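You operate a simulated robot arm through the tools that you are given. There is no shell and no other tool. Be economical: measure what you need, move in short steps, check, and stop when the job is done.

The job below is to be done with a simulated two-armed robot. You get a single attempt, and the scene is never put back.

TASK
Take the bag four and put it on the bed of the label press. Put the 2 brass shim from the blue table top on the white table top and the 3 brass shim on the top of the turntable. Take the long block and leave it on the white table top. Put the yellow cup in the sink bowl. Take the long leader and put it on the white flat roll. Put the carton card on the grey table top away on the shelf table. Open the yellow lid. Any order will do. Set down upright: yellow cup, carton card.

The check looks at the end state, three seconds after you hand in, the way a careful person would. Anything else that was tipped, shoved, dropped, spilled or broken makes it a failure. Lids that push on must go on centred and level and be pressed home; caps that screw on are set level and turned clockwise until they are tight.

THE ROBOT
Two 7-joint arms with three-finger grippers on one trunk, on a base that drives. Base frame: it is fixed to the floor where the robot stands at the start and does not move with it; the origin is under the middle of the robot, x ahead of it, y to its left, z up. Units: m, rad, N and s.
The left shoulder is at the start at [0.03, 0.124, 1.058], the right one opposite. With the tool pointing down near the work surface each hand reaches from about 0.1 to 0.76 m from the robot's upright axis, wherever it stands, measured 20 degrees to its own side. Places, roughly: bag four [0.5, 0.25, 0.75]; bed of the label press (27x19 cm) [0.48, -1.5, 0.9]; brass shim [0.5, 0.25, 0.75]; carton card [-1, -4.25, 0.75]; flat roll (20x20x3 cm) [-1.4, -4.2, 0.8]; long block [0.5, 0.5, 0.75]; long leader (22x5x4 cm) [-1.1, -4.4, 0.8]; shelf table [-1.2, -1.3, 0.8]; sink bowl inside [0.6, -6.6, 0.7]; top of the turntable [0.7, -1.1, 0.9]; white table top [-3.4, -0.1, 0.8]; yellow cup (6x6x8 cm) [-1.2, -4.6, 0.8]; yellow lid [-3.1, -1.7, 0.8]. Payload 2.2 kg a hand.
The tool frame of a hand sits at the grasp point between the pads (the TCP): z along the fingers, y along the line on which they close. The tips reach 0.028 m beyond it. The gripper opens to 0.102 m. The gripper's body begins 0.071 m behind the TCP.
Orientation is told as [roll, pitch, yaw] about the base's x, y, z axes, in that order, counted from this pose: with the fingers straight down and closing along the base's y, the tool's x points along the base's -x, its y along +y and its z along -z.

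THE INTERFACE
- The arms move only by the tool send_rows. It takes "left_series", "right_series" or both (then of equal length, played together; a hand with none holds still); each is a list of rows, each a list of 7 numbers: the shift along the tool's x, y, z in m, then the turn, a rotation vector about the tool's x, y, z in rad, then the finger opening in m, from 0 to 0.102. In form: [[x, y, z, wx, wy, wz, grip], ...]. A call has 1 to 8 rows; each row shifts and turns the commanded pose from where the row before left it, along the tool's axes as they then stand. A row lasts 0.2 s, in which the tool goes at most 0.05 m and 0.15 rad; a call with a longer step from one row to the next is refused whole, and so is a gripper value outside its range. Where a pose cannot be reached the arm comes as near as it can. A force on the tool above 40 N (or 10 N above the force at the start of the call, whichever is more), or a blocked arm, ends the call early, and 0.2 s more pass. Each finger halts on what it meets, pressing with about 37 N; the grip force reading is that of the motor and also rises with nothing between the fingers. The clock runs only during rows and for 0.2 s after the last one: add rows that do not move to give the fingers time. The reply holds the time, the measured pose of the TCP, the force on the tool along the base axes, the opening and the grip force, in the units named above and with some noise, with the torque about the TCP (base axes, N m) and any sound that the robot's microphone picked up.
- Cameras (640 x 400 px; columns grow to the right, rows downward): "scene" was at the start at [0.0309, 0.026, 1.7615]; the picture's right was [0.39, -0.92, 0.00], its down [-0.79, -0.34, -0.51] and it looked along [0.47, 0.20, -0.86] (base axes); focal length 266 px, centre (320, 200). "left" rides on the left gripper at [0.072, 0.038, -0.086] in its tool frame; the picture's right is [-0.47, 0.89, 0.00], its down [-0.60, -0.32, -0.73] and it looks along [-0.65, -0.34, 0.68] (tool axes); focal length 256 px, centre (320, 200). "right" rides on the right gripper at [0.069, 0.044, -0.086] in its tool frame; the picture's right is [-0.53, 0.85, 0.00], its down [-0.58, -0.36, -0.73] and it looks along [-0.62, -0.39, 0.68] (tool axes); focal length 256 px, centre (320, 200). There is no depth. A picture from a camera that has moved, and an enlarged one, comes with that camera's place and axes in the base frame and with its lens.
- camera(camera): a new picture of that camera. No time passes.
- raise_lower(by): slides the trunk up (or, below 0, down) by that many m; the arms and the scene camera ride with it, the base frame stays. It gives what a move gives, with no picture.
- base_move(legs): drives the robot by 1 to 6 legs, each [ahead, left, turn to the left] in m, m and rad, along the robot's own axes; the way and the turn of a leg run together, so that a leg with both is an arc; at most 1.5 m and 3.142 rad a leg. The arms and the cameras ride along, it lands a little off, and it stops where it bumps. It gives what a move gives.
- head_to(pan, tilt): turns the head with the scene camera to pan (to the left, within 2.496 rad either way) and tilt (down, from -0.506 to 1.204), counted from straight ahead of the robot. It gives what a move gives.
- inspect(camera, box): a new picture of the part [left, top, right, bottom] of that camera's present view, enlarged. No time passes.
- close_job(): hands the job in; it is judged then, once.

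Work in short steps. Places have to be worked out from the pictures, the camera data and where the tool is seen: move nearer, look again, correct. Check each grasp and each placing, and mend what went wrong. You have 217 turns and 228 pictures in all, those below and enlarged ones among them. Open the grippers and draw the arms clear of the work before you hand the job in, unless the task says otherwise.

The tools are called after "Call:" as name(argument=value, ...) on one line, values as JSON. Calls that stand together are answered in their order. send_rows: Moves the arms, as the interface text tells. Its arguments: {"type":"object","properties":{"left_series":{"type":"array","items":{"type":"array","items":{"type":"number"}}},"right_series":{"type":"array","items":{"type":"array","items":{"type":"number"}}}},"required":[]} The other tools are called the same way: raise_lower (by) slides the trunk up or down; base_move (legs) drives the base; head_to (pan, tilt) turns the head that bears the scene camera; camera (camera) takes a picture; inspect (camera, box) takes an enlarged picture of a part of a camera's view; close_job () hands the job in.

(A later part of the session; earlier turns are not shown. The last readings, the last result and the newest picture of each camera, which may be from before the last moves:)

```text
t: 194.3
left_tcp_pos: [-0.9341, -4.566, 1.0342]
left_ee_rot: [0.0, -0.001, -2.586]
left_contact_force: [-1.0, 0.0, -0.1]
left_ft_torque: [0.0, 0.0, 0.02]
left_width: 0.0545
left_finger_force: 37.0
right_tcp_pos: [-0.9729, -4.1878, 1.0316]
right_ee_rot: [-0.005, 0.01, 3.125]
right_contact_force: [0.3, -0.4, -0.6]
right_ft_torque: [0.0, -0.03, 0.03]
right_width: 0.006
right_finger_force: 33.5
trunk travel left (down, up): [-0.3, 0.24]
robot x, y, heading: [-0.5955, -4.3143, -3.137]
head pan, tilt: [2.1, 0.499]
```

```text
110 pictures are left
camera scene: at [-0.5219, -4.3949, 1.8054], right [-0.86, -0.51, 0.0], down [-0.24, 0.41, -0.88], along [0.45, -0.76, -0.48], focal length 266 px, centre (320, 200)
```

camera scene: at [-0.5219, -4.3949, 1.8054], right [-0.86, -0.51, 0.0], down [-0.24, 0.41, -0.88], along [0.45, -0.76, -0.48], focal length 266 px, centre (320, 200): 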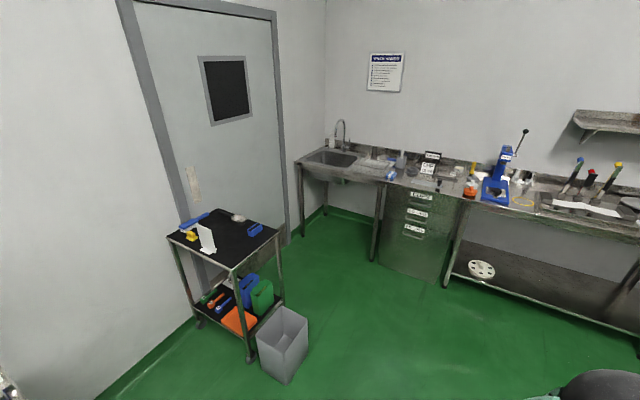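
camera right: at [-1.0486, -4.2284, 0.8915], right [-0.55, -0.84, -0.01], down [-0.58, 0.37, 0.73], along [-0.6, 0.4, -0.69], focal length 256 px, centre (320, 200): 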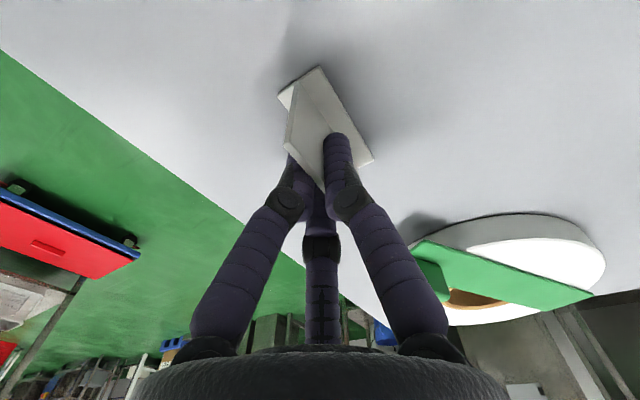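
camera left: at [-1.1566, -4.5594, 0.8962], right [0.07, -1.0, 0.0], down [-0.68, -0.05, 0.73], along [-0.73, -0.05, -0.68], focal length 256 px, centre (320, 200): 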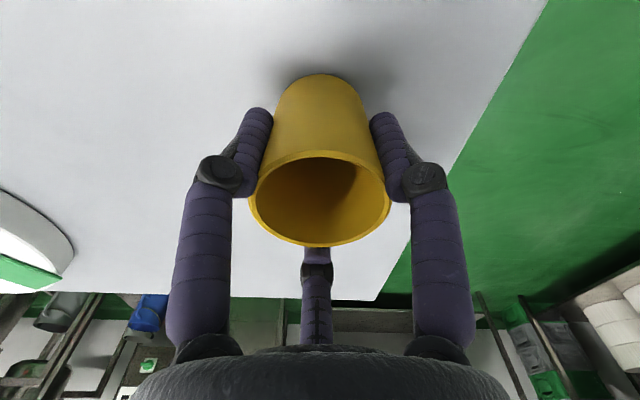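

The sink is at the far corner. I raise the trunk 0.1 m for clearance, turn left to face it, and drive in stages past the waste bin.

Call:
raise_lower(by=0.1)

Call:
base_move(legs=[[-0.1, 0, 0], [0, 0, 1.571], [1.3, 0, 0]])

Call:
head_to(pan=0.7, tilt=0.75)

Call:
camera(camera="scene")

```text
t: 195.7
left_tcp_pos: [-0.9333, -4.5656, 1.1329]
left_ee_rot: [-0.003, 0.001, -2.588]
left_contact_force: [-0.2, -0.2, -1.0]
left_ft_torque: [0.0, 0.02, -0.04]
left_width: 0.0546
left_finger_force: 37.1
right_tcp_pos: [-0.9729, -4.1872, 1.1306]
right_ee_rot: [-0.005, 0.012, 3.127]
right_contact_force: [-1.4, 0.0, -0.2]
right_ft_torque: [0.0, 0.05, 0.02]
right_width: 0.0062
right_finger_force: 33.4
trunk travel left (down, up): [-0.4, 0.14]
robot x, y, heading: [-0.5949, -4.3155, -3.134]
head pan, tilt: [2.1, 0.499]
```

```text
t: 206.8
left_tcp_pos: [-0.1685, -5.934, 1.1346]
left_ee_rot: [-0.001, -0.001, -0.962]
left_contact_force: [0.3, -0.1, 0.7]
left_ft_torque: [0.02, -0.01, -0.05]
left_width: 0.0542
left_finger_force: 37.1
right_tcp_pos: [-0.5427, -5.9938, 1.131]
right_ee_rot: [-0.005, 0.011, -1.533]
right_contact_force: [0.5, -0.4, -0.4]
right_ft_torque: [0.02, -0.01, -0.01]
right_width: 0.0058
right_finger_force: 34.0
trunk travel left (down, up): [-0.4, 0.14]
robot x, y, heading: [-0.4358, -5.6094, -1.514]
head pan, tilt: [2.1, 0.499]
```

```text
t: 208.4
left_tcp_pos: [-0.1693, -5.9328, 1.1339]
left_ee_rot: [-0.002, 0.0, -0.962]
left_contact_force: [-0.2, 0.2, -0.5]
left_ft_torque: [0.02, 0.0, 0.02]
left_width: 0.0543
left_finger_force: 36.6
right_tcp_pos: [-0.5431, -5.9928, 1.1311]
right_ee_rot: [-0.005, 0.012, -1.534]
right_contact_force: [0.1, 0.4, -0.5]
right_ft_torque: [0.04, 0.02, -0.01]
right_width: 0.0059
right_finger_force: 33.4
trunk travel left (down, up): [-0.4, 0.14]
robot x, y, heading: [-0.4358, -5.6115, -1.515]
head pan, tilt: [0.7, 0.75]
```

```text
109 pictures are left
camera scene: at [-0.3809, -5.6412, 1.8834], right [-0.73, -0.69, 0.0], down [-0.47, 0.5, -0.73], along [0.5, -0.53, -0.68], focal length 266 px, centre (320, 200)
```

scene: 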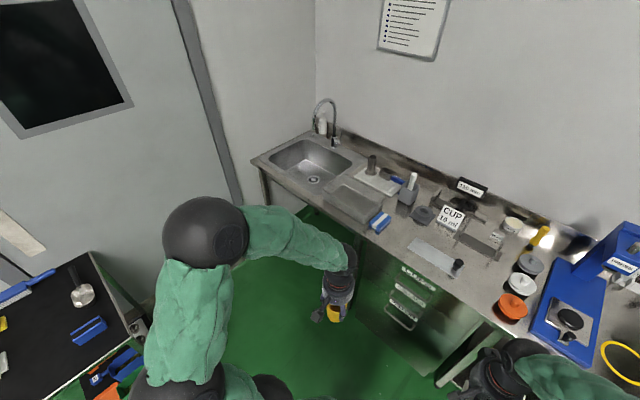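

I straighten, go left and ahead in steps toward (0.33,-5.95).

Call:
base_move(legs=[[0, 0.25, -0.056], [0.33, 0, 0], [0, 0.5, 0]])

Call:
head_to(pan=0.35, tilt=0.95)

Call:
camera(camera="scene")

Call:
camera(camera="left")

```text
t: 214.5
left_tcp_pos: [0.5524, -6.2681, 1.1338]
left_ee_rot: [-0.001, 0.002, -1.013]
left_contact_force: [-0.2, 0.1, 0.0]
left_ft_torque: [0.0, 0.01, -0.01]
left_width: 0.0543
left_finger_force: 37.1
right_tcp_pos: [0.1762, -6.3081, 1.1308]
right_ee_rot: [-0.006, 0.01, -1.585]
right_contact_force: [-0.1, 0.5, -0.9]
right_ft_torque: [-0.02, 0.04, 0.0]
right_width: 0.0058
right_finger_force: 33.1
trunk travel left (down, up): [-0.4, 0.14]
robot x, y, heading: [0.3015, -5.932, -1.562]
head pan, tilt: [0.7, 0.75]
```

```text
t: 215.3
left_tcp_pos: [0.5521, -6.2693, 1.1348]
left_ee_rot: [-0.002, -0.002, -1.013]
left_contact_force: [-0.5, -0.7, 0.4]
left_ft_torque: [-0.02, 0.0, 0.03]
left_width: 0.0542
left_finger_force: 36.6
right_tcp_pos: [0.1758, -6.3085, 1.1312]
right_ee_rot: [-0.005, 0.013, -1.585]
right_contact_force: [1.2, -0.1, 0.4]
right_ft_torque: [-0.01, 0.04, 0.01]
right_width: 0.0062
right_finger_force: 33.3
trunk travel left (down, up): [-0.4, 0.14]
robot x, y, heading: [0.3035, -5.9313, -1.568]
head pan, tilt: [0.351, 0.949]
```

```text
108 pictures are left
camera scene: at [0.3264, -5.971, 1.8679], right [-0.94, -0.35, 0.0], down [-0.28, 0.76, -0.58], along [0.2, -0.55, -0.81], focal length 266 px, centre (320, 200)
```

scene: 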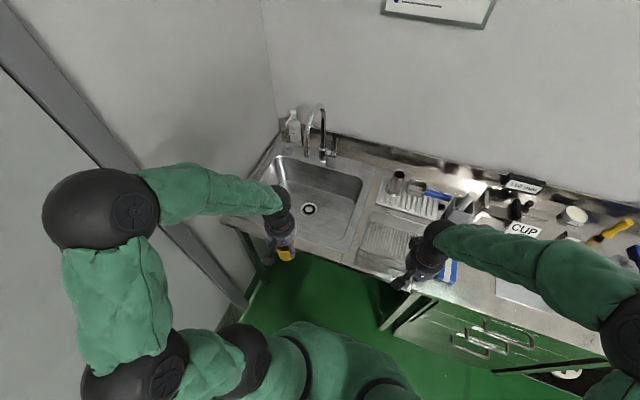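

```text
107 pictures are left
camera left: at [0.5449, -6.1863, 1.2202], right [1.0, 0.07, 0.0], down [0.05, -0.68, 0.73], along [0.05, -0.73, -0.68], focal length 256 px, centre (320, 200)
```

left: 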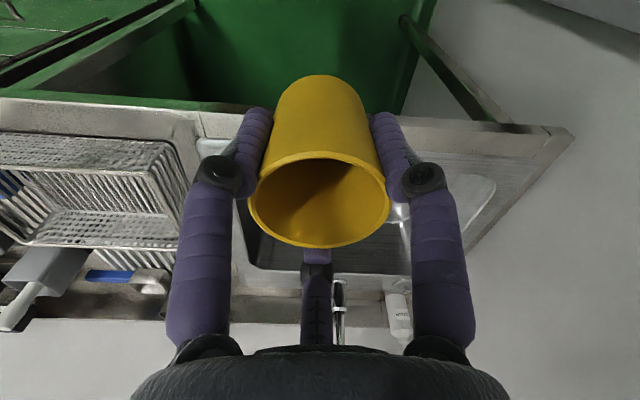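

The bowl spans about x 0.39…0.86, y -6.46…-6.85. I move 8 cm ahead, then carry the cup over (0.58,-6.60).

Call:
base_move(legs=[[0.08, 0, 0]])

Call:
send_rows(left_series=[[-0.0378, -0.018, 0, 0, 0, 0, 0.04], [-0.0378, -0.018, 0, 0, 0, 0, 0.04], [-0.0378, -0.018, 0, 0, 0, 0, 0.04], [-0.0378, -0.018, 0, 0, 0, 0, 0.04], [-0.0378, -0.018, 0, 0, 0, 0, 0.04], [-0.0378, -0.018, 0, 0, 0, 0, 0.04]])

Call:
raise_lower(by=-0.1)

Call:
camera(camera="scene")

Call:
camera(camera="left")

```text
t: 216.3
left_tcp_pos: [0.5526, -6.349, 1.1336]
left_ee_rot: [-0.001, 0.001, -1.013]
left_contact_force: [-0.8, -1.1, -0.6]
left_ft_torque: [0.03, -0.03, 0.03]
left_width: 0.0543
left_finger_force: 36.4
right_tcp_pos: [0.1757, -6.3894, 1.1306]
right_ee_rot: [-0.006, 0.013, -1.584]
right_contact_force: [0.5, -0.9, 0.1]
right_ft_torque: [0.0, 0.01, -0.03]
right_width: 0.0061
right_finger_force: 33.1
trunk travel left (down, up): [-0.4, 0.14]
robot x, y, heading: [0.3037, -6.0132, -1.559]
head pan, tilt: [0.351, 0.949]
```

```text
t: 217.8
left_tcp_pos: [0.581, -6.5991, 1.1323]
left_ee_rot: [-0.001, 0.002, -1.012]
left_contact_force: [0.0, -0.3, 0.3]
left_ft_torque: [0.01, 0.01, 0.0]
left_width: 0.0543
left_finger_force: 37.0
right_tcp_pos: [0.1771, -6.3895, 1.131]
right_ee_rot: [-0.005, 0.012, -1.585]
right_contact_force: [0.3, 0.1, -0.2]
right_ft_torque: [0.06, 0.03, 0.0]
right_width: 0.006
right_finger_force: 34.4
trunk travel left (down, up): [-0.4, 0.14]
robot x, y, heading: [0.3049, -6.0109, -1.559]
head pan, tilt: [0.351, 0.949]
```

```text
t: 219.1
left_tcp_pos: [0.5813, -6.5963, 1.0335]
left_ee_rot: [-0.002, -0.001, -1.013]
left_contact_force: [0.6, 0.1, 0.2]
left_ft_torque: [0.02, 0.01, 0.02]
left_width: 0.0542
left_finger_force: 36.9
right_tcp_pos: [0.1755, -6.3891, 1.0313]
right_ee_rot: [-0.006, 0.009, -1.585]
right_contact_force: [-0.1, 0.2, -0.2]
right_ft_torque: [-0.02, -0.02, -0.01]
right_width: 0.0061
right_finger_force: 33.4
trunk travel left (down, up): [-0.3, 0.24]
robot x, y, heading: [0.3027, -6.013, -1.565]
head pan, tilt: [0.351, 0.949]
```

```text
106 pictures are left
camera scene: at [0.3273, -6.0511, 1.768], right [-0.94, -0.35, 0.0], down [-0.28, 0.76, -0.58], along [0.2, -0.55, -0.81], focal length 266 px, centre (320, 200)
```

scene: 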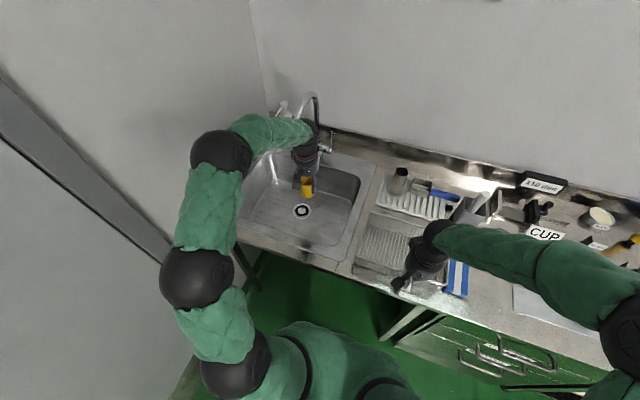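

```text
105 pictures are left
camera left: at [0.5738, -6.5153, 1.1203], right [1.0, 0.07, 0.0], down [0.05, -0.68, 0.73], along [0.05, -0.73, -0.68], focal length 256 px, centre (320, 200)
```

left: 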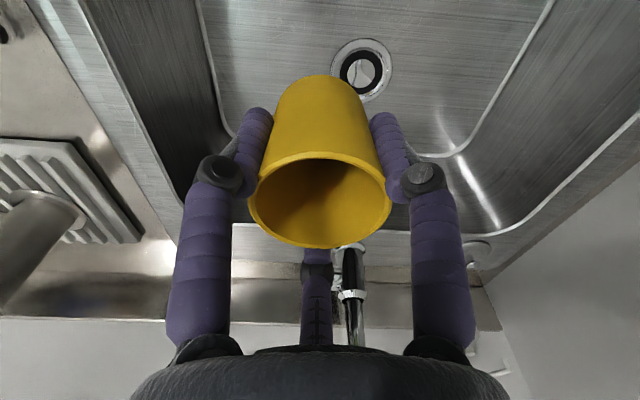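

Clear bowl bottom under the cup, beside the drain. I lower it in.

Call:
send_rows(left_series=[[0, 0, 0.04, 0, 0, 0, 0.04], [0, 0, 0.045, 0, 0, 0, 0.04], [0, 0, 0.045, 0, 0, 0, 0.04], [0, 0, 0.045, 0, 0, 0, 0.04], [0, 0, 0.04, 0, 0, 0, 0.04], [0, 0, 0.02, 0, 0, 0, 0.04], [0, 0, 0.01, 0, 0, 0, 0.04]])

Call:
camera(camera="left")

Call:
inspect(camera="scene", box=[220, 100, 400, 280])

```text
t: 220.7
left_tcp_pos: [0.5803, -6.5979, 0.7888]
left_ee_rot: [-0.002, -0.003, -1.014]
left_contact_force: [-0.8, 1.6, 9.6]
left_ft_torque: [0.13, 0.04, 0.03]
left_width: 0.0542
left_finger_force: 37.1
right_tcp_pos: [0.1753, -6.3881, 1.031]
right_ee_rot: [-0.005, 0.008, -1.583]
right_contact_force: [0.0, 0.6, -0.2]
right_ft_torque: [0.01, -0.05, 0.0]
right_width: 0.0059
right_finger_force: 33.9
trunk travel left (down, up): [-0.3, 0.24]
robot x, y, heading: [0.303, -6.0129, -1.564]
head pan, tilt: [0.351, 0.949]
```

```text
104 pictures are left
camera left: at [0.5728, -6.5149, 0.8749], right [1.0, 0.07, 0.0], down [0.05, -0.68, 0.73], along [0.05, -0.73, -0.68], focal length 256 px, centre (320, 200)
```

left: 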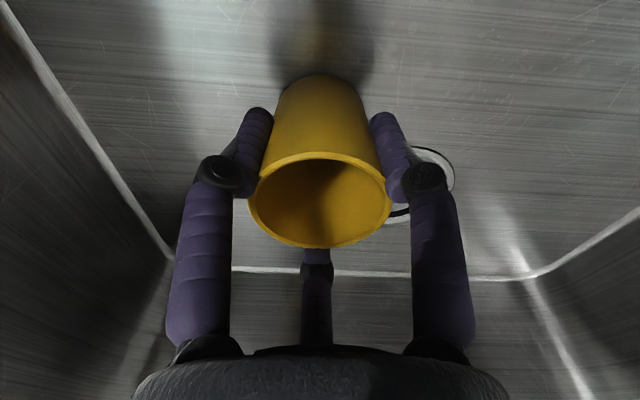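

```text
2.22 times, centred on (310, 190) of scene
camera zoom: at [0.3266, -6.0498, 1.7681], right [-0.94, -0.35, 0.0], down [-0.28, 0.76, -0.58], along [0.2, -0.55, -0.81], focal length 592 px, centre (342, 222)
```

zoom: 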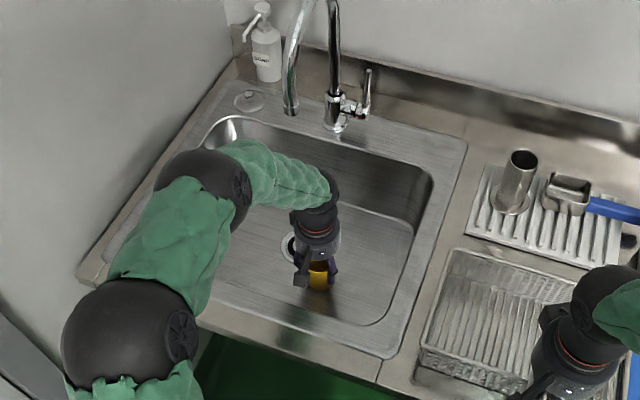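

Contact with the bowl floor (≈10 N). I open and withdraw upward.

Call:
send_rows(left_series=[[0, 0, -0.001, 0, 0, 0, 0.055], [0, 0, 0, 0, 0, 0, 0.07], [0, 0, 0, 0, 0, 0, 0.1], [0, 0, 0, 0, 0, 0, 0.1], [0, 0, -0.03, 0, 0, 0, 0.1], [0, 0, -0.045, 0, 0, 0, 0.1], [0, 0, -0.045, 0, 0, 0, 0.1], [0, 0, -0.045, 0, 0, 0, 0.1]])

Call:
send_rows(left_series=[[0, 0, -0.045, 0, 0, 0, 0.1], [0, 0, -0.045, 0, 0, 0, 0.1], [0, 0, -0.03, 0, 0, 0, 0.1]])

Call:
camera(camera="left")

```text
t: 222.5
left_tcp_pos: [0.5773, -6.5932, 0.9559]
left_ee_rot: [0.0, 0.001, -1.015]
left_contact_force: [-0.3, 0.7, 0.2]
left_ft_torque: [-0.02, -0.03, -0.02]
left_width: 0.1002
left_finger_force: 0.1
right_tcp_pos: [0.1764, -6.3874, 1.0317]
right_ee_rot: [-0.007, 0.01, -1.584]
right_contact_force: [0.1, 0.4, -0.2]
right_ft_torque: [0.01, 0.01, -0.01]
right_width: 0.0063
right_finger_force: 33.5
trunk travel left (down, up): [-0.3, 0.24]
robot x, y, heading: [0.303, -6.0119, -1.563]
head pan, tilt: [0.351, 0.949]
```

```text
t: 223.3
left_tcp_pos: [0.5804, -6.5928, 1.0735]
left_ee_rot: [-0.001, 0.0, -1.011]
left_contact_force: [-0.2, 0.7, -0.3]
left_ft_torque: [-0.02, -0.03, 0.0]
left_width: 0.1001
left_finger_force: 0.0
right_tcp_pos: [0.175, -6.3893, 1.031]
right_ee_rot: [-0.004, 0.01, -1.585]
right_contact_force: [-0.5, 0.0, -0.1]
right_ft_torque: [-0.03, 0.02, -0.02]
right_width: 0.006
right_finger_force: 33.4
trunk travel left (down, up): [-0.3, 0.24]
robot x, y, heading: [0.3048, -6.0123, -1.565]
head pan, tilt: [0.351, 0.949]
```

```text
102 pictures are left
camera left: at [0.5735, -6.5113, 1.1601], right [1.0, 0.07, 0.0], down [0.05, -0.68, 0.73], along [0.05, -0.73, -0.68], focal length 256 px, centre (320, 200)
```

left: 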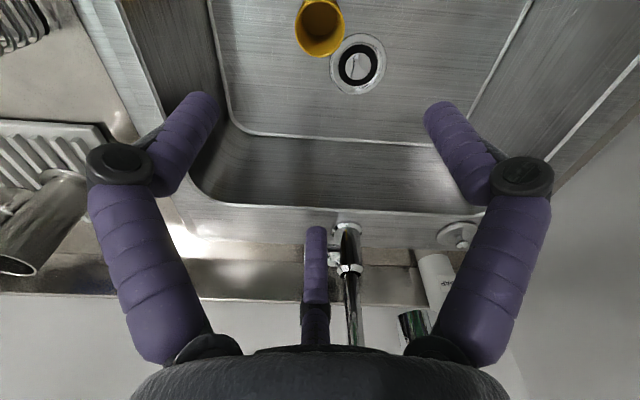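

The cup stands in the bowl. I retract the left hand and drive away north toward the shelf table, carrying the card.

Call:
send_rows(left_series=[[0.0378, 0.018, 0, 0, 0, 0, 0.1], [0.0378, 0.018, 0, 0, 0, 0, 0.1], [0.0378, 0.018, 0, 0, 0, 0, 0.1], [0.0378, 0.018, 0, 0, 0, 0, 0.1], [0.0378, 0.018, 0, 0, 0, 0, 0.1], [0.0378, 0.018, 0, 0, 0, 0, 0.1]])

Call:
base_move(legs=[[-0.08, 0, -0.006], [0, -0.75, 0], [-1.3, 0, 0], [-1.25, 0, 0], [0, 0, -1.571]])

Call:
head_to(pan=-0.9, tilt=0.6)

Call:
camera(camera="scene")

```text
t: 224.7
left_tcp_pos: [0.5531, -6.3453, 1.0746]
left_ee_rot: [-0.002, -0.001, -1.012]
left_contact_force: [0.0, 0.1, 0.2]
left_ft_torque: [-0.04, 0.01, -0.02]
left_width: 0.0998
left_finger_force: 0.1
right_tcp_pos: [0.1752, -6.3896, 1.0313]
right_ee_rot: [-0.005, 0.009, -1.584]
right_contact_force: [0.5, -1.2, -0.2]
right_ft_torque: [-0.01, -0.01, 0.01]
right_width: 0.0057
right_finger_force: 33.9
trunk travel left (down, up): [-0.3, 0.24]
robot x, y, heading: [0.3058, -6.0091, -1.562]
head pan, tilt: [0.351, 0.949]
```

```text
t: 245.3
left_tcp_pos: [-0.8, -3.6253, 1.0745]
left_ee_rot: [-0.001, 0.0, -2.603]
left_contact_force: [-0.4, -0.2, 0.1]
left_ft_torque: [0.01, -0.01, 0.02]
left_width: 0.0999
left_finger_force: 0.0
right_tcp_pos: [-0.833, -3.2454, 1.031]
right_ee_rot: [-0.004, 0.012, 3.109]
right_contact_force: [-0.3, -0.6, -0.6]
right_ft_torque: [0.02, 0.0, 0.03]
right_width: 0.0058
right_finger_force: 34.0
trunk travel left (down, up): [-0.3, 0.24]
robot x, y, heading: [-0.459, -3.3826, 3.132]
head pan, tilt: [0.351, 0.949]
```

```text
t: 246.7
left_tcp_pos: [-0.7989, -3.6259, 1.0744]
left_ee_rot: [-0.003, 0.001, -2.603]
left_contact_force: [-0.8, -0.9, 0.1]
left_ft_torque: [0.01, 0.0, 0.0]
left_width: 0.1
left_finger_force: 0.0
right_tcp_pos: [-0.8326, -3.2457, 1.0312]
right_ee_rot: [-0.007, 0.012, 3.11]
right_contact_force: [0.6, -0.6, -1.3]
right_ft_torque: [0.01, -0.01, -0.02]
right_width: 0.0062
right_finger_force: 33.6
trunk travel left (down, up): [-0.3, 0.24]
robot x, y, heading: [-0.4621, -3.3828, 3.125]
head pan, tilt: [-0.901, 0.6]
```

```text
101 pictures are left
camera scene: at [-0.4854, -3.3119, 1.7963], right [0.79, 0.61, 0.0], down [0.35, -0.45, -0.82], along [-0.5, 0.65, -0.57], focal length 266 px, centre (320, 200)
```

scene: 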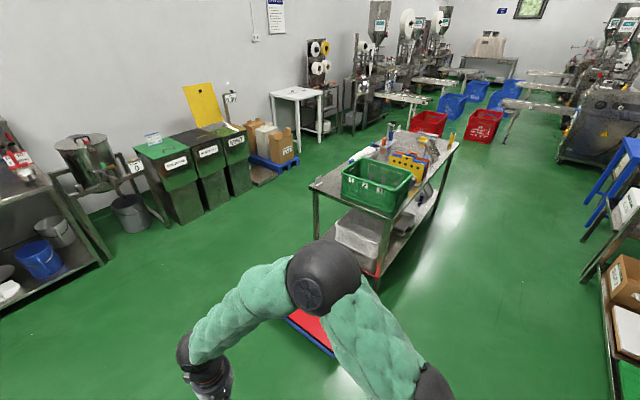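

The shelf table spans x -1.5…-0.92, y -2.07…-0.67. I slide right along its east side to y≈-1.45 and look at its top.

Call:
base_move(legs=[[0, -1.45, 0.01], [0, -0.45, 0]])

Call:
head_to(pan=0.0, tilt=0.85)

Call:
camera(camera="scene")

Call:
camera(camera="right")

```text
t: 256.1
left_tcp_pos: [-0.7546, -1.7426, 1.0743]
left_ee_rot: [-0.003, 0.001, -2.623]
left_contact_force: [0.3, 0.4, 0.1]
left_ft_torque: [0.02, 0.0, 0.01]
left_width: 0.1
left_finger_force: 0.0
right_tcp_pos: [-0.7807, -1.3652, 1.0304]
right_ee_rot: [-0.005, 0.013, 3.087]
right_contact_force: [-1.1, -0.4, -0.3]
right_ft_torque: [-0.01, 0.02, -0.01]
right_width: 0.0063
right_finger_force: 33.6
trunk travel left (down, up): [-0.3, 0.24]
robot x, y, heading: [-0.4105, -1.5095, 3.109]
head pan, tilt: [-0.901, 0.6]
```

```text
t: 257.3
left_tcp_pos: [-0.7545, -1.7447, 1.0744]
left_ee_rot: [-0.002, 0.0, -2.623]
left_contact_force: [0.1, -0.5, 0.4]
left_ft_torque: [-0.04, -0.05, 0.0]
left_width: 0.0999
left_finger_force: 0.0
right_tcp_pos: [-0.7823, -1.3641, 1.0314]
right_ee_rot: [-0.005, 0.013, 3.087]
right_contact_force: [0.4, -0.4, -0.1]
right_ft_torque: [0.02, -0.02, -0.03]
right_width: 0.0063
right_finger_force: 32.8
trunk travel left (down, up): [-0.3, 0.24]
robot x, y, heading: [-0.4138, -1.5076, 3.109]
head pan, tilt: [0.0, 0.85]
```

```text
100 pictures are left
camera scene: at [-0.46, -1.5062, 1.7754], right [0.03, 1.0, 0.0], down [0.75, -0.03, -0.66], along [-0.66, 0.02, -0.75], focal length 266 px, centre (320, 200)
```

scene: 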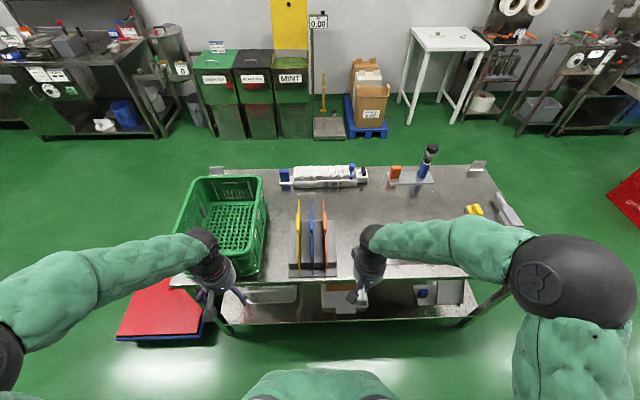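

```text
99 pictures are left
camera right: at [-0.7157, -1.4124, 1.1171], right [-0.58, -0.82, -0.01], down [-0.56, 0.39, 0.73], along [-0.59, 0.43, -0.69], focal length 256 px, centre (320, 200)
```

right: 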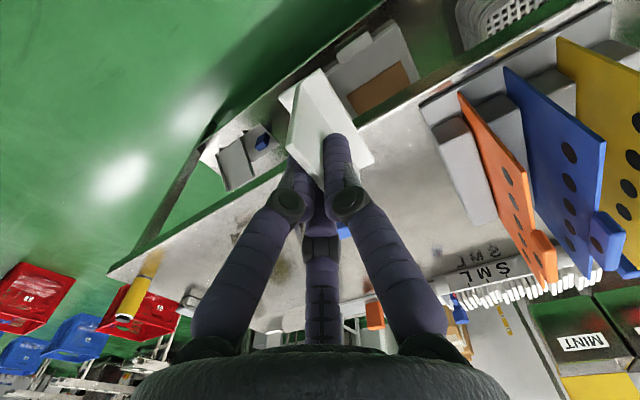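

There is free surface around (-1.1,-1.15), right of the divider tray. I shift the base right 0.2 m and extend the right hand there.

Call:
base_move(legs=[[0, -0.2, 0.03]])

Call:
send_rows(right_series=[[-0.0411, 0, 0, 0, 0, 0, 0.0], [-0.0411, 0, 0, 0, 0, 0, 0.0], [-0.0411, 0, 0, 0, 0, 0, 0.0], [-0.0411, 0, 0, 0, 0, 0, 0.0], [-0.0411, 0, 0, 0, 0, 0, 0.0], [-0.0411, 0, 0, 0, 0, 0, 0.0], [-0.0411, 0, 0.02, 0, 0, 0, 0.0], [-0.02, 0, 0.04, 0, 0, 0, 0.0]])

Call:
camera(camera="scene")

Call:
camera(camera="right")

```text
t: 258.9
left_tcp_pos: [-0.7449, -1.5544, 1.0753]
left_ee_rot: [-0.001, 0.0, -2.596]
left_contact_force: [-0.3, 0.4, 0.3]
left_ft_torque: [-0.03, 0.0, -0.01]
left_width: 0.1001
left_finger_force: 0.0
right_tcp_pos: [-0.7804, -1.1767, 1.0311]
right_ee_rot: [-0.005, 0.012, 3.115]
right_contact_force: [0.0, 0.6, -0.3]
right_ft_torque: [-0.02, 0.02, -0.01]
right_width: 0.0063
right_finger_force: 32.8
trunk travel left (down, up): [-0.3, 0.24]
robot x, y, heading: [-0.4066, -1.3111, 3.136]
head pan, tilt: [0.0, 0.85]
```

```text
t: 260.6
left_tcp_pos: [-0.7437, -1.5555, 1.0742]
left_ee_rot: [-0.003, 0.002, -2.596]
left_contact_force: [-0.5, 0.1, 1.2]
left_ft_torque: [-0.01, 0.0, 0.02]
left_width: 0.1001
left_finger_force: 0.0
right_tcp_pos: [-1.0844, -1.1681, 1.0082]
right_ee_rot: [0.0, -0.015, 3.111]
right_contact_force: [0.9, -3.3, 7.3]
right_ft_torque: [-0.19, -0.29, -0.04]
right_width: 0.0058
right_finger_force: 34.4
trunk travel left (down, up): [-0.3, 0.24]
robot x, y, heading: [-0.4069, -1.3061, 3.135]
head pan, tilt: [0.0, 0.85]
stopped in row 8 (right hand): the force on the tool passed its limit at 50 N (the readings are from after the stop); the commanded pose is now the measured one
```

```text
98 pictures are left
camera scene: at [-0.4565, -1.3096, 1.7753], right [0.01, 1.0, 0.0], down [0.75, 0.0, -0.66], along [-0.66, 0.0, -0.75], focal length 266 px, centre (320, 200)
```

scene: 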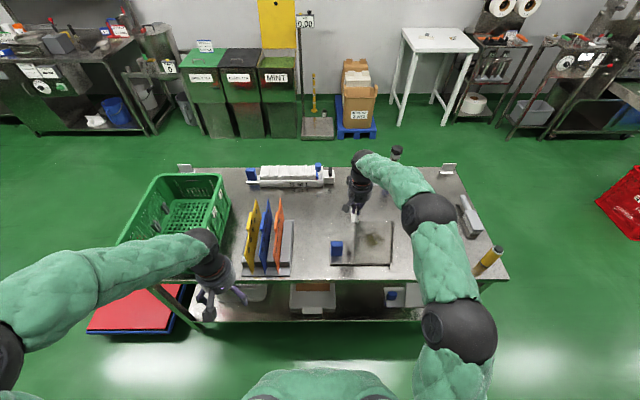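

```text
97 pictures are left
camera right: at [-1.0159, -1.214, 1.0937], right [-0.56, -0.83, 0.01], down [-0.55, 0.38, 0.74], along [-0.62, 0.41, -0.67], focal length 256 px, centre (320, 200)
```

right: 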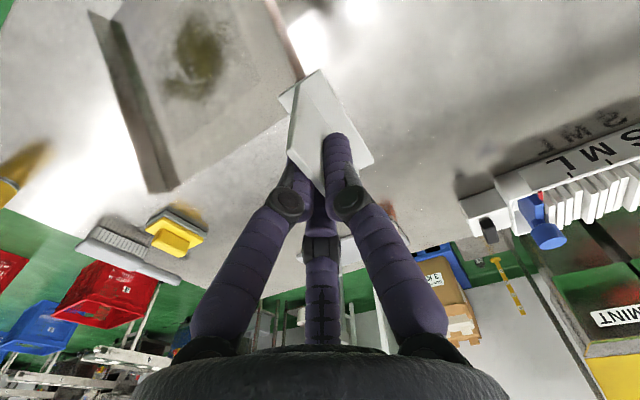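

Unexpected contact at z≈1.0. I raise a little and zoom in to see what the card met.

Call:
send_rows(right_series=[[0, 0, -0.02, 0, 0, 0, 0.0], [0, 0, -0.02, 0, 0, 0, 0.0]])

Call:
inspect(camera="scene", box=[310, 150, 430, 280])

Call:
camera(camera="right")

Call:
camera(camera="left")

```text
t: 261.2
left_tcp_pos: [-0.7449, -1.5548, 1.0753]
left_ee_rot: [-0.002, 0.001, -2.596]
left_contact_force: [-0.6, 0.2, -0.8]
left_ft_torque: [0.0, -0.02, 0.04]
left_width: 0.1
left_finger_force: 0.1
right_tcp_pos: [-1.0842, -1.1672, 1.0473]
right_ee_rot: [-0.002, -0.011, 3.11]
right_contact_force: [0.4, 0.8, -0.4]
right_ft_torque: [-0.03, -0.01, 0.0]
right_width: 0.0059
right_finger_force: 34.1
trunk travel left (down, up): [-0.3, 0.24]
robot x, y, heading: [-0.4063, -1.3128, 3.138]
head pan, tilt: [0.0, 0.85]
```

```text
3.08 times, centred on (370, 215) of scene
camera zoom: at [-0.4562, -1.3095, 1.7754], right [0.01, 1.0, 0.0], down [0.75, 0.0, -0.66], along [-0.66, 0.0, -0.75], focal length 820 px, centre (166, 154)
```

zoom: 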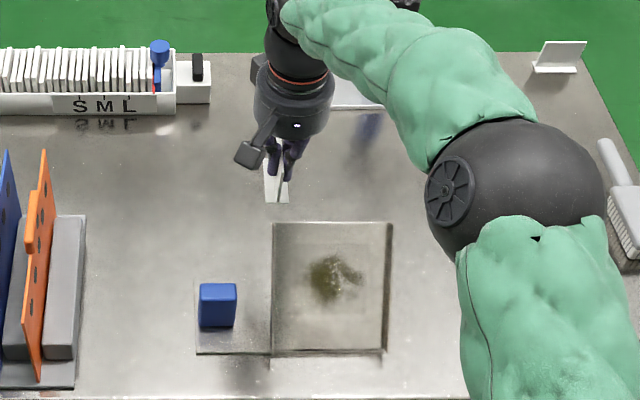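

```text
95 pictures are left
camera right: at [-1.0155, -1.2137, 1.1327], right [-0.56, -0.83, 0.01], down [-0.56, 0.38, 0.74], along [-0.61, 0.41, -0.67], focal length 256 px, centre (320, 200)
```

right: 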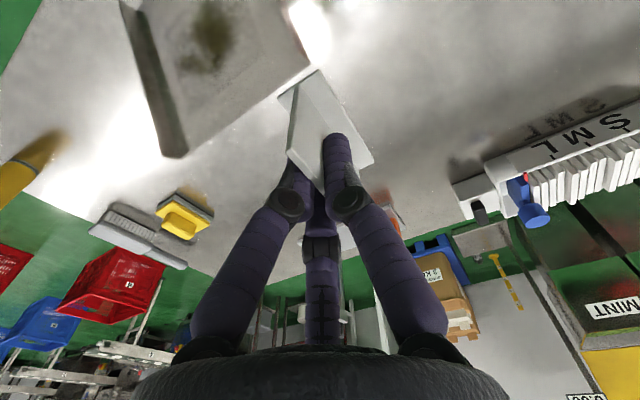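

```text
94 pictures are left
camera left: at [-0.6641, -1.5502, 1.16], right [0.06, -1.0, 0.0], down [-0.68, -0.04, 0.73], along [-0.73, -0.04, -0.68], focal length 256 px, centre (320, 200)
```

left: 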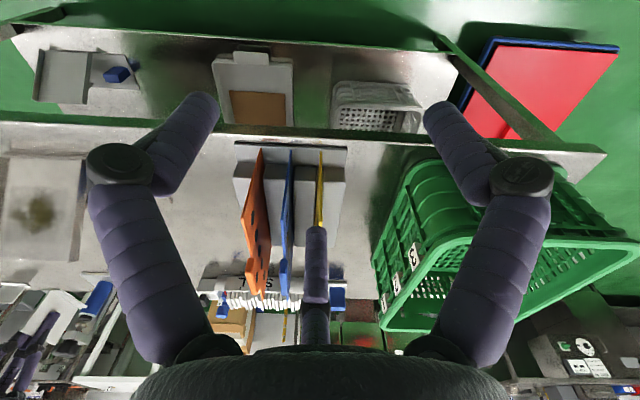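

The card's foot had met the edge of a raised slab (its top ≈0.966; the table top is thus ≈0.92). I move to the clear spot left of it, about (-1.11,-1.255), staying high.

Call:
send_rows(right_series=[[-0.006, 0.022, 0, 0, 0, 0, 0.0], [-0.006, 0.022, 0, 0, 0, 0, 0.0], [-0.006, 0.022, 0, 0, 0, 0, 0.0], [-0.006, 0.022, 0, 0, 0, 0, 0.0], [0, 0, 0, 0, 0, 0, 0.0]])

Call:
camera(camera="right")

Call:
inspect(camera="scene", box=[290, 150, 430, 290])

```text
t: 262.4
left_tcp_pos: [-0.7437, -1.5547, 1.0741]
left_ee_rot: [-0.002, 0.0, -2.597]
left_contact_force: [0.3, 0.6, 0.1]
left_ft_torque: [-0.04, 0.04, -0.03]
left_width: 0.0998
left_finger_force: 0.1
right_tcp_pos: [-1.113, -1.2546, 1.0484]
right_ee_rot: [-0.002, -0.013, 3.11]
right_contact_force: [-0.1, 0.7, 0.6]
right_ft_torque: [0.01, 0.0, -0.01]
right_width: 0.0059
right_finger_force: 33.7
trunk travel left (down, up): [-0.3, 0.24]
robot x, y, heading: [-0.4022, -1.3102, 3.134]
head pan, tilt: [0.0, 0.85]
```

```text
93 pictures are left
camera right: at [-1.0431, -1.3004, 1.1327], right [-0.56, -0.83, 0.01], down [-0.56, 0.38, 0.74], along [-0.61, 0.41, -0.67], focal length 256 px, centre (320, 200)
```

right: 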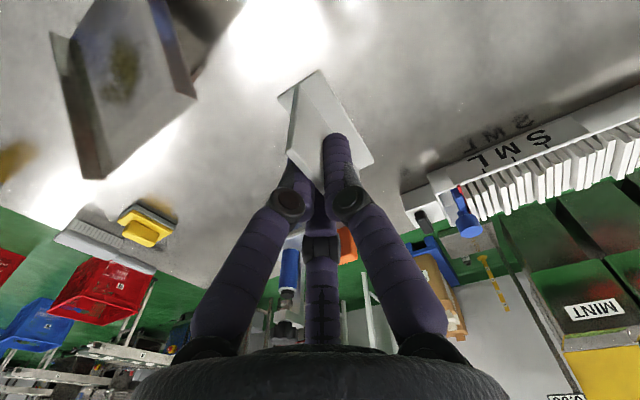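

```text
2.86 times, centred on (360, 220) of scene
camera zoom: at [-0.4561, -1.3088, 1.7754], right [0.01, 1.0, 0.0], down [0.75, 0.0, -0.66], along [-0.66, 0.0, -0.75], focal length 761 px, centre (206, 143)
```

zoom: 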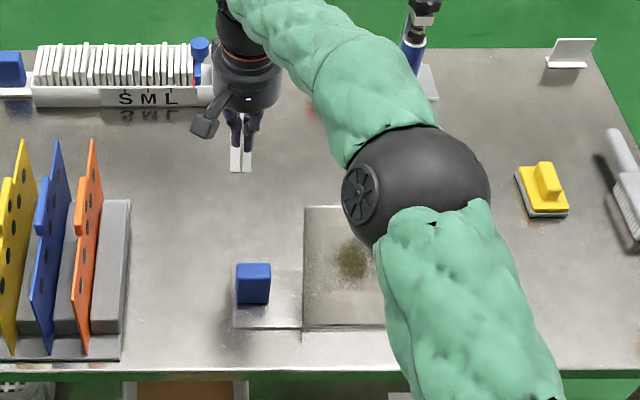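

Clear table below. I lower step by step.

Call:
send_rows(right_series=[[0, 0, 0.02, 0, 0, 0, 0.0], [0, 0, 0.02, 0, 0, 0, 0.0], [0, 0, 0.015, 0, 0, 0, 0.0], [0, 0, 0.008, 0, 0, 0, 0.0], [0, 0, 0.005, 0, 0, 0, 0.0], [0, 0, 0.005, 0, 0, 0, 0.0], [0, 0, 0.005, 0, 0, 0, 0.0], [0, 0, 0.005, 0, 0, 0, 0.0]])

Call:
camera(camera="right")

```text
t: 264.2
left_tcp_pos: [-0.7456, -1.5555, 1.0742]
left_ee_rot: [-0.002, 0.001, -2.597]
left_contact_force: [-0.6, 0.0, -0.5]
left_ft_torque: [-0.03, 0.02, -0.02]
left_width: 0.1
left_finger_force: 0.0
right_tcp_pos: [-1.1132, -1.2553, 0.9653]
right_ee_rot: [-0.002, -0.012, 3.11]
right_contact_force: [0.1, -0.6, -0.1]
right_ft_torque: [0.01, 0.0, -0.01]
right_width: 0.0061
right_finger_force: 33.2
trunk travel left (down, up): [-0.3, 0.24]
robot x, y, heading: [-0.4061, -1.3104, 3.13]
head pan, tilt: [0.0, 0.85]
```

```text
91 pictures are left
camera right: at [-1.0432, -1.3009, 1.0507], right [-0.56, -0.83, 0.01], down [-0.56, 0.38, 0.74], along [-0.61, 0.41, -0.67], focal length 256 px, centre (320, 200)
```

right: 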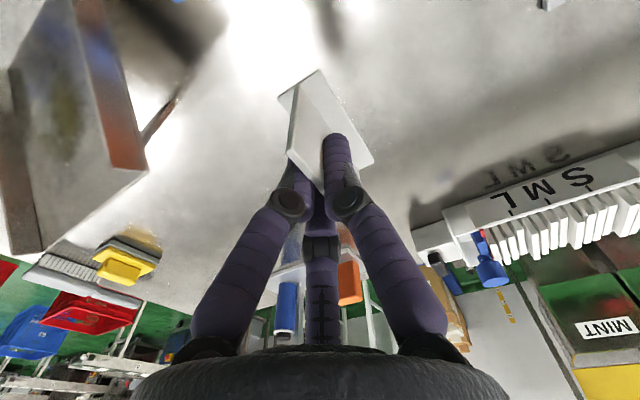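

Still no contact; continue.

Call:
send_rows(right_series=[[0, 0, 0.006, 0, 0, 0, 0.0], [0, 0, 0.006, 0, 0, 0, 0.0], [0, 0, 0.006, 0, 0, 0, 0.0], [0, 0, 0.006, 0, 0, 0, 0.0], [0, 0, 0.006, 0, 0, 0, 0.0], [0, 0, 0.006, 0, 0, 0, 0.0], [0, 0, 0.006, 0, 0, 0, 0.0], [0, 0, 0.006, 0, 0, 0, 0.0]])

Call:
camera(camera="right")

Call:
inspect(camera="scene", box=[290, 150, 430, 290])

```text
t: 266.0
left_tcp_pos: [-0.7447, -1.5556, 1.0738]
left_ee_rot: [-0.002, 0.001, -2.598]
left_contact_force: [0.3, -0.3, -0.2]
left_ft_torque: [0.03, -0.01, 0.0]
left_width: 0.0998
left_finger_force: 0.0
right_tcp_pos: [-1.1131, -1.2555, 0.9181]
right_ee_rot: [-0.003, -0.014, 3.11]
right_contact_force: [-0.8, 0.3, -0.2]
right_ft_torque: [0.03, 0.01, -0.01]
right_width: 0.006
right_finger_force: 33.5
trunk travel left (down, up): [-0.3, 0.24]
robot x, y, heading: [-0.4062, -1.3087, 3.138]
head pan, tilt: [0.0, 0.85]
```

```text
90 pictures are left
camera right: at [-1.0441, -1.301, 1.0028], right [-0.56, -0.83, 0.01], down [-0.56, 0.38, 0.74], along [-0.61, 0.41, -0.67], focal length 256 px, centre (320, 200)
```

right: 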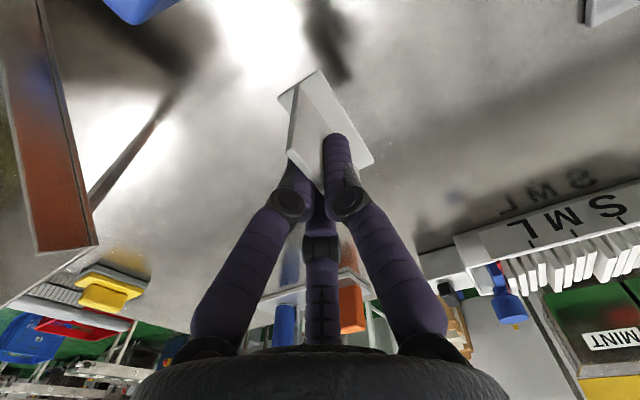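

```text
2.86 times, centred on (360, 220) of scene
camera zoom: at [-0.4566, -1.3095, 1.7754], right [0.01, 1.0, 0.0], down [0.75, 0.0, -0.66], along [-0.66, 0.0, -0.75], focal length 761 px, centre (206, 143)
```

zoom: 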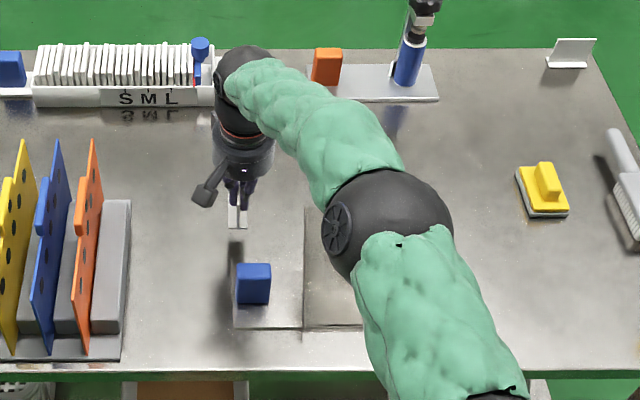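

No contact yet, and a thin plate with the blue block lies close ahead. I shift 6 cm to the left (clear of both plate and dividers) and keep lowering.

Call:
send_rows(right_series=[[0, 0.03, 0, 0, 0, 0, 0.0], [0, 0.03, 0, 0, 0, 0, 0.0], [0, 0, 0.01, 0, 0, 0, 0.0], [0, 0, 0.008, 0, 0, 0, 0.0], [0, 0, 0.006, 0, 0, 0, 0.0], [0, 0, 0.006, 0, 0, 0, 0.0], [0, 0, 0.006, 0, 0, 0, 0.0], [0, 0, 0.006, 0, 0, 0, 0.0]])

Call:
camera(camera="right")

Call:
inspect(camera="scene", box=[290, 150, 430, 290])

```text
t: 267.8
left_tcp_pos: [-0.745, -1.5556, 1.0737]
left_ee_rot: [-0.001, 0.003, -2.595]
left_contact_force: [-0.1, 0.4, -0.2]
left_ft_torque: [-0.01, 0.03, 0.03]
left_width: 0.0999
left_finger_force: 0.0
right_tcp_pos: [-1.115, -1.3137, 0.875]
right_ee_rot: [-0.002, -0.014, 3.109]
right_contact_force: [-0.3, 0.4, 0.6]
right_ft_torque: [0.0, 0.02, 0.02]
right_width: 0.006
right_finger_force: 33.4
trunk travel left (down, up): [-0.3, 0.24]
robot x, y, heading: [-0.4063, -1.3082, 3.133]
head pan, tilt: [0.0, 0.85]
```

```text
88 pictures are left
camera right: at [-1.0463, -1.3602, 0.9595], right [-0.56, -0.83, 0.01], down [-0.55, 0.38, 0.74], along [-0.61, 0.41, -0.67], focal length 256 px, centre (320, 200)
```

right: 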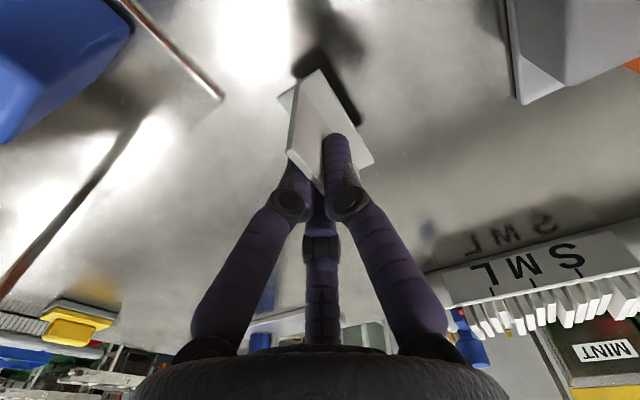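

```text
2.86 times, centred on (360, 220) of scene
camera zoom: at [-0.4565, -1.3096, 1.7754], right [0.01, 1.0, 0.0], down [0.75, 0.0, -0.66], along [-0.66, 0.0, -0.75], focal length 761 px, centre (206, 143)
```

zoom: 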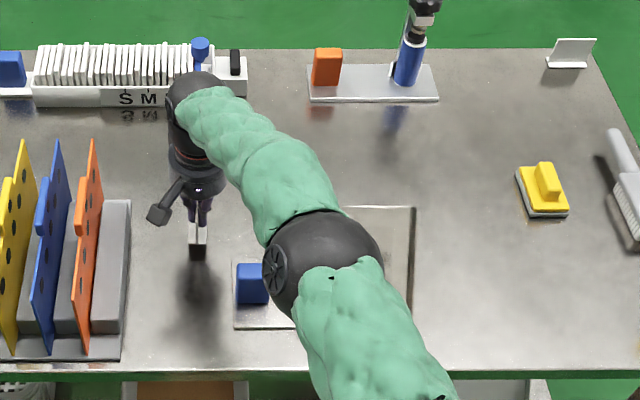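

Card is close to the table (reflection close). Continue in 4 mm steps.

Call:
send_rows(right_series=[[0, 0, 0.005, 0, 0, 0, 0.0], [0, 0, 0.005, 0, 0, 0, 0.0], [0, 0, 0.004, 0, 0, 0, 0.0], [0, 0, 0.004, 0, 0, 0, 0.0], [0, 0, 0.004, 0, 0, 0, 0.0], [0, 0, 0.004, 0, 0, 0, 0.0], [0, 0, 0.004, 0, 0, 0, 0.0]])

Call:
camera(camera="right")

```text
t: 269.4
left_tcp_pos: [-0.742, -1.5551, 1.0743]
left_ee_rot: [-0.004, -0.003, -2.597]
left_contact_force: [0.0, -0.1, 0.8]
left_ft_torque: [0.0, -0.03, 0.01]
left_width: 0.0999
left_finger_force: 0.1
right_tcp_pos: [-1.1158, -1.3153, 0.8523]
right_ee_rot: [0.001, -0.024, 3.107]
right_contact_force: [6.1, -0.9, 30.1]
right_ft_torque: [-0.16, -1.12, 0.03]
right_width: 0.0061
right_finger_force: 33.7
trunk travel left (down, up): [-0.3, 0.24]
robot x, y, heading: [-0.4035, -1.3101, 3.138]
head pan, tilt: [0.0, 0.85]
```

```text
86 pictures are left
camera right: at [-1.0463, -1.3604, 0.9359], right [-0.56, -0.83, 0.01], down [-0.55, 0.38, 0.74], along [-0.62, 0.41, -0.67], focal length 256 px, centre (320, 200)
```

right: 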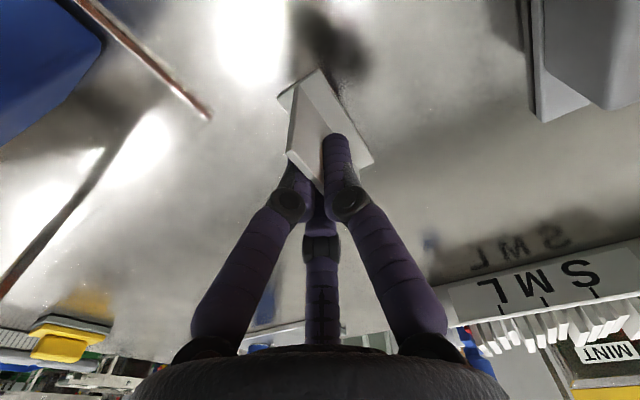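

Contact at TCP 0.852 (table ≈0.81). I ease up 2 mm, open gently to 5 cm, and rise straight up.

Call:
send_rows(right_series=[[0, 0, -0.002, 0, 0, 0, 0.0], [0, 0, -0.001, 0, 0, 0, 0.0], [0, 0, 0, 0, 0, 0, 0.02], [0, 0, 0, 0, 0, 0, 0.05], [0, 0, 0, 0, 0, 0, 0.05], [0, 0, -0.02, 0, 0, 0, 0.05], [0, 0, -0.045, 0, 0, 0, 0.05], [0, 0, -0.045, 0, 0, 0, 0.05]])

Call:
send_rows(right_series=[[0, 0, -0.045, 0, 0, 0, 0.05], [0, 0, -0.045, 0, 0, 0, 0.05]])

Call:
camera(camera="right")

Call:
inspect(camera="scene", box=[260, 150, 430, 290])

```text
t: 271.2
left_tcp_pos: [-0.7442, -1.5551, 1.0742]
left_ee_rot: [-0.001, 0.001, -2.598]
left_contact_force: [-0.3, -0.2, -0.6]
left_ft_torque: [0.0, 0.03, 0.01]
left_width: 0.0999
left_finger_force: 0.0
right_tcp_pos: [-1.1093, -1.3125, 0.9548]
right_ee_rot: [-0.002, -0.012, 3.11]
right_contact_force: [-0.6, -1.9, -1.0]
right_ft_torque: [0.01, 0.06, -0.02]
right_width: 0.0499
right_finger_force: 0.1
trunk travel left (down, up): [-0.3, 0.24]
robot x, y, heading: [-0.4046, -1.3111, 3.14]
head pan, tilt: [0.0, 0.85]
```

```text
t: 271.8
left_tcp_pos: [-0.7436, -1.5557, 1.0736]
left_ee_rot: [-0.002, 0.001, -2.598]
left_contact_force: [1.0, 0.1, 0.2]
left_ft_torque: [0.01, 0.0, 0.0]
left_width: 0.0999
left_finger_force: 0.0
right_tcp_pos: [-1.1089, -1.3113, 1.0469]
right_ee_rot: [0.0, -0.013, 3.11]
right_contact_force: [0.9, 0.0, 0.2]
right_ft_torque: [0.04, 0.0, 0.01]
right_width: 0.0502
right_finger_force: 0.1
trunk travel left (down, up): [-0.3, 0.24]
robot x, y, heading: [-0.4068, -1.31, 3.137]
head pan, tilt: [0.0, 0.85]
```

```text
85 pictures are left
camera right: at [-1.0407, -1.3572, 1.1322], right [-0.56, -0.83, 0.0], down [-0.56, 0.38, 0.74], along [-0.61, 0.41, -0.67], focal length 256 px, centre (320, 200)
```

right: 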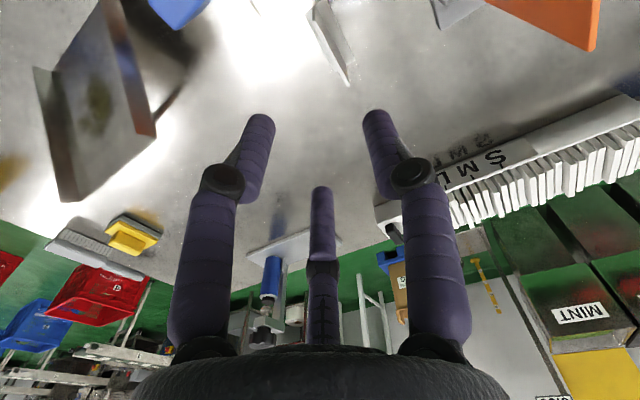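

```text
2.86 times, centred on (345, 220) of scene
camera zoom: at [-0.4559, -1.3094, 1.7754], right [0.01, 1.0, 0.0], down [0.75, 0.0, -0.66], along [-0.66, 0.0, -0.75], focal length 761 px, centre (249, 143)
```

zoom: 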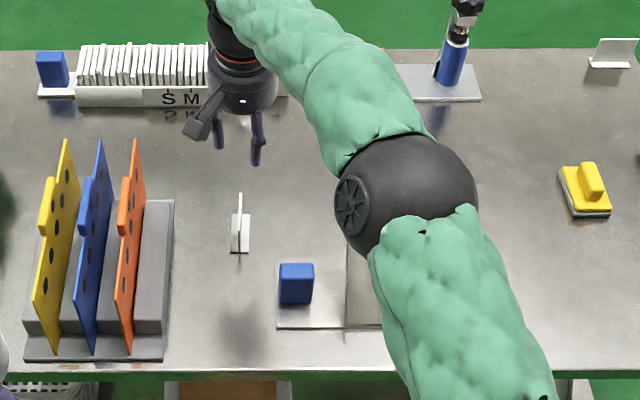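

The card stands upright. I retract the right arm and check the surroundings, including the slab touched before.

Call:
send_rows(right_series=[[0, 0, -0.03, 0, 0, 0, 0.05], [0.045, 0, 0, 0, 0, 0, 0.05], [0.045, 0, 0, 0, 0, 0, 0.05], [0.045, 0, 0, 0, 0, 0, 0.05], [0.045, 0, 0, 0, 0, 0, 0.05], [0.045, 0, 0, 0, 0, 0, 0.05], [0.045, 0, 0, 0, 0, 0, 0.05], [0.03, 0, 0, 0, 0, 0, 0.05]])

Call:
base_move(legs=[[-0.15, 0, 0]])

Call:
camera(camera="scene")

Call:
camera(camera="right")

```text
t: 273.6
left_tcp_pos: [-0.7438, -1.5549, 1.075]
left_ee_rot: [-0.003, 0.001, -2.596]
left_contact_force: [0.4, 0.2, 0.2]
left_ft_torque: [-0.01, -0.01, -0.01]
left_width: 0.1003
left_finger_force: 0.0
right_tcp_pos: [-0.8101, -1.3245, 1.073]
right_ee_rot: [-0.001, -0.015, 3.107]
right_contact_force: [0.7, -0.1, 0.0]
right_ft_torque: [0.0, 0.04, -0.02]
right_width: 0.05
right_finger_force: 0.1
trunk travel left (down, up): [-0.3, 0.24]
robot x, y, heading: [-0.4065, -1.3113, 3.133]
head pan, tilt: [0.0, 0.85]
```

```text
t: 275.0
left_tcp_pos: [-0.5922, -1.5558, 1.0745]
left_ee_rot: [0.0, 0.001, -2.597]
left_contact_force: [-0.3, -0.6, 0.6]
left_ft_torque: [-0.03, 0.06, -0.03]
left_width: 0.1001
left_finger_force: 0.0
right_tcp_pos: [-0.6577, -1.3248, 1.074]
right_ee_rot: [-0.002, -0.013, 3.109]
right_contact_force: [0.5, -0.2, 0.2]
right_ft_torque: [0.01, 0.06, 0.03]
right_width: 0.05
right_finger_force: 0.1
trunk travel left (down, up): [-0.3, 0.24]
robot x, y, heading: [-0.2554, -1.3114, 3.133]
head pan, tilt: [0.0, 0.85]
```

```text
83 pictures are left
camera scene: at [-0.3017, -1.3105, 1.7754], right [0.01, 1.0, 0.0], down [0.75, -0.01, -0.66], along [-0.66, 0.01, -0.75], focal length 266 px, centre (320, 200)
```

scene: 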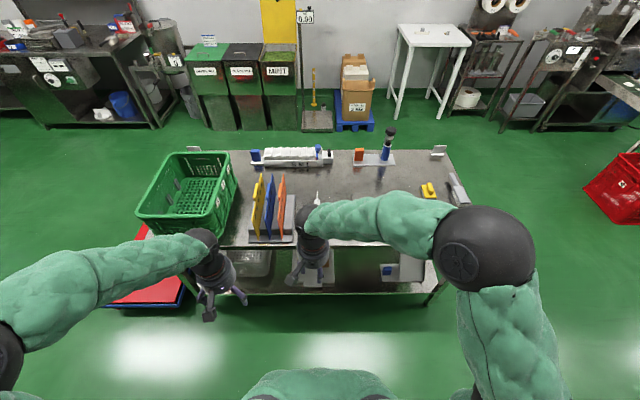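

```text
82 pictures are left
camera right: at [-0.588, -1.3704, 1.1584], right [-0.56, -0.83, 0.01], down [-0.55, 0.38, 0.74], along [-0.61, 0.41, -0.67], focal length 256 px, centre (320, 200)
```

right: 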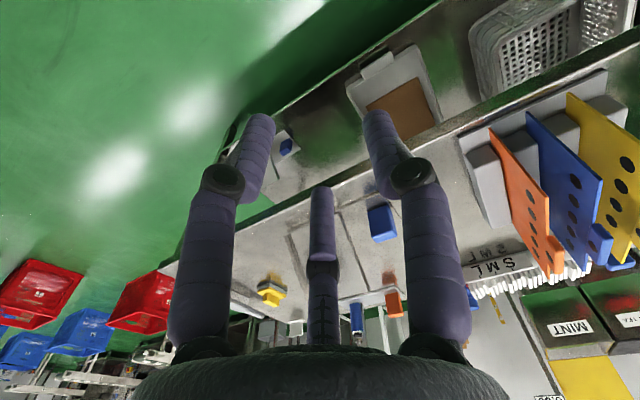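

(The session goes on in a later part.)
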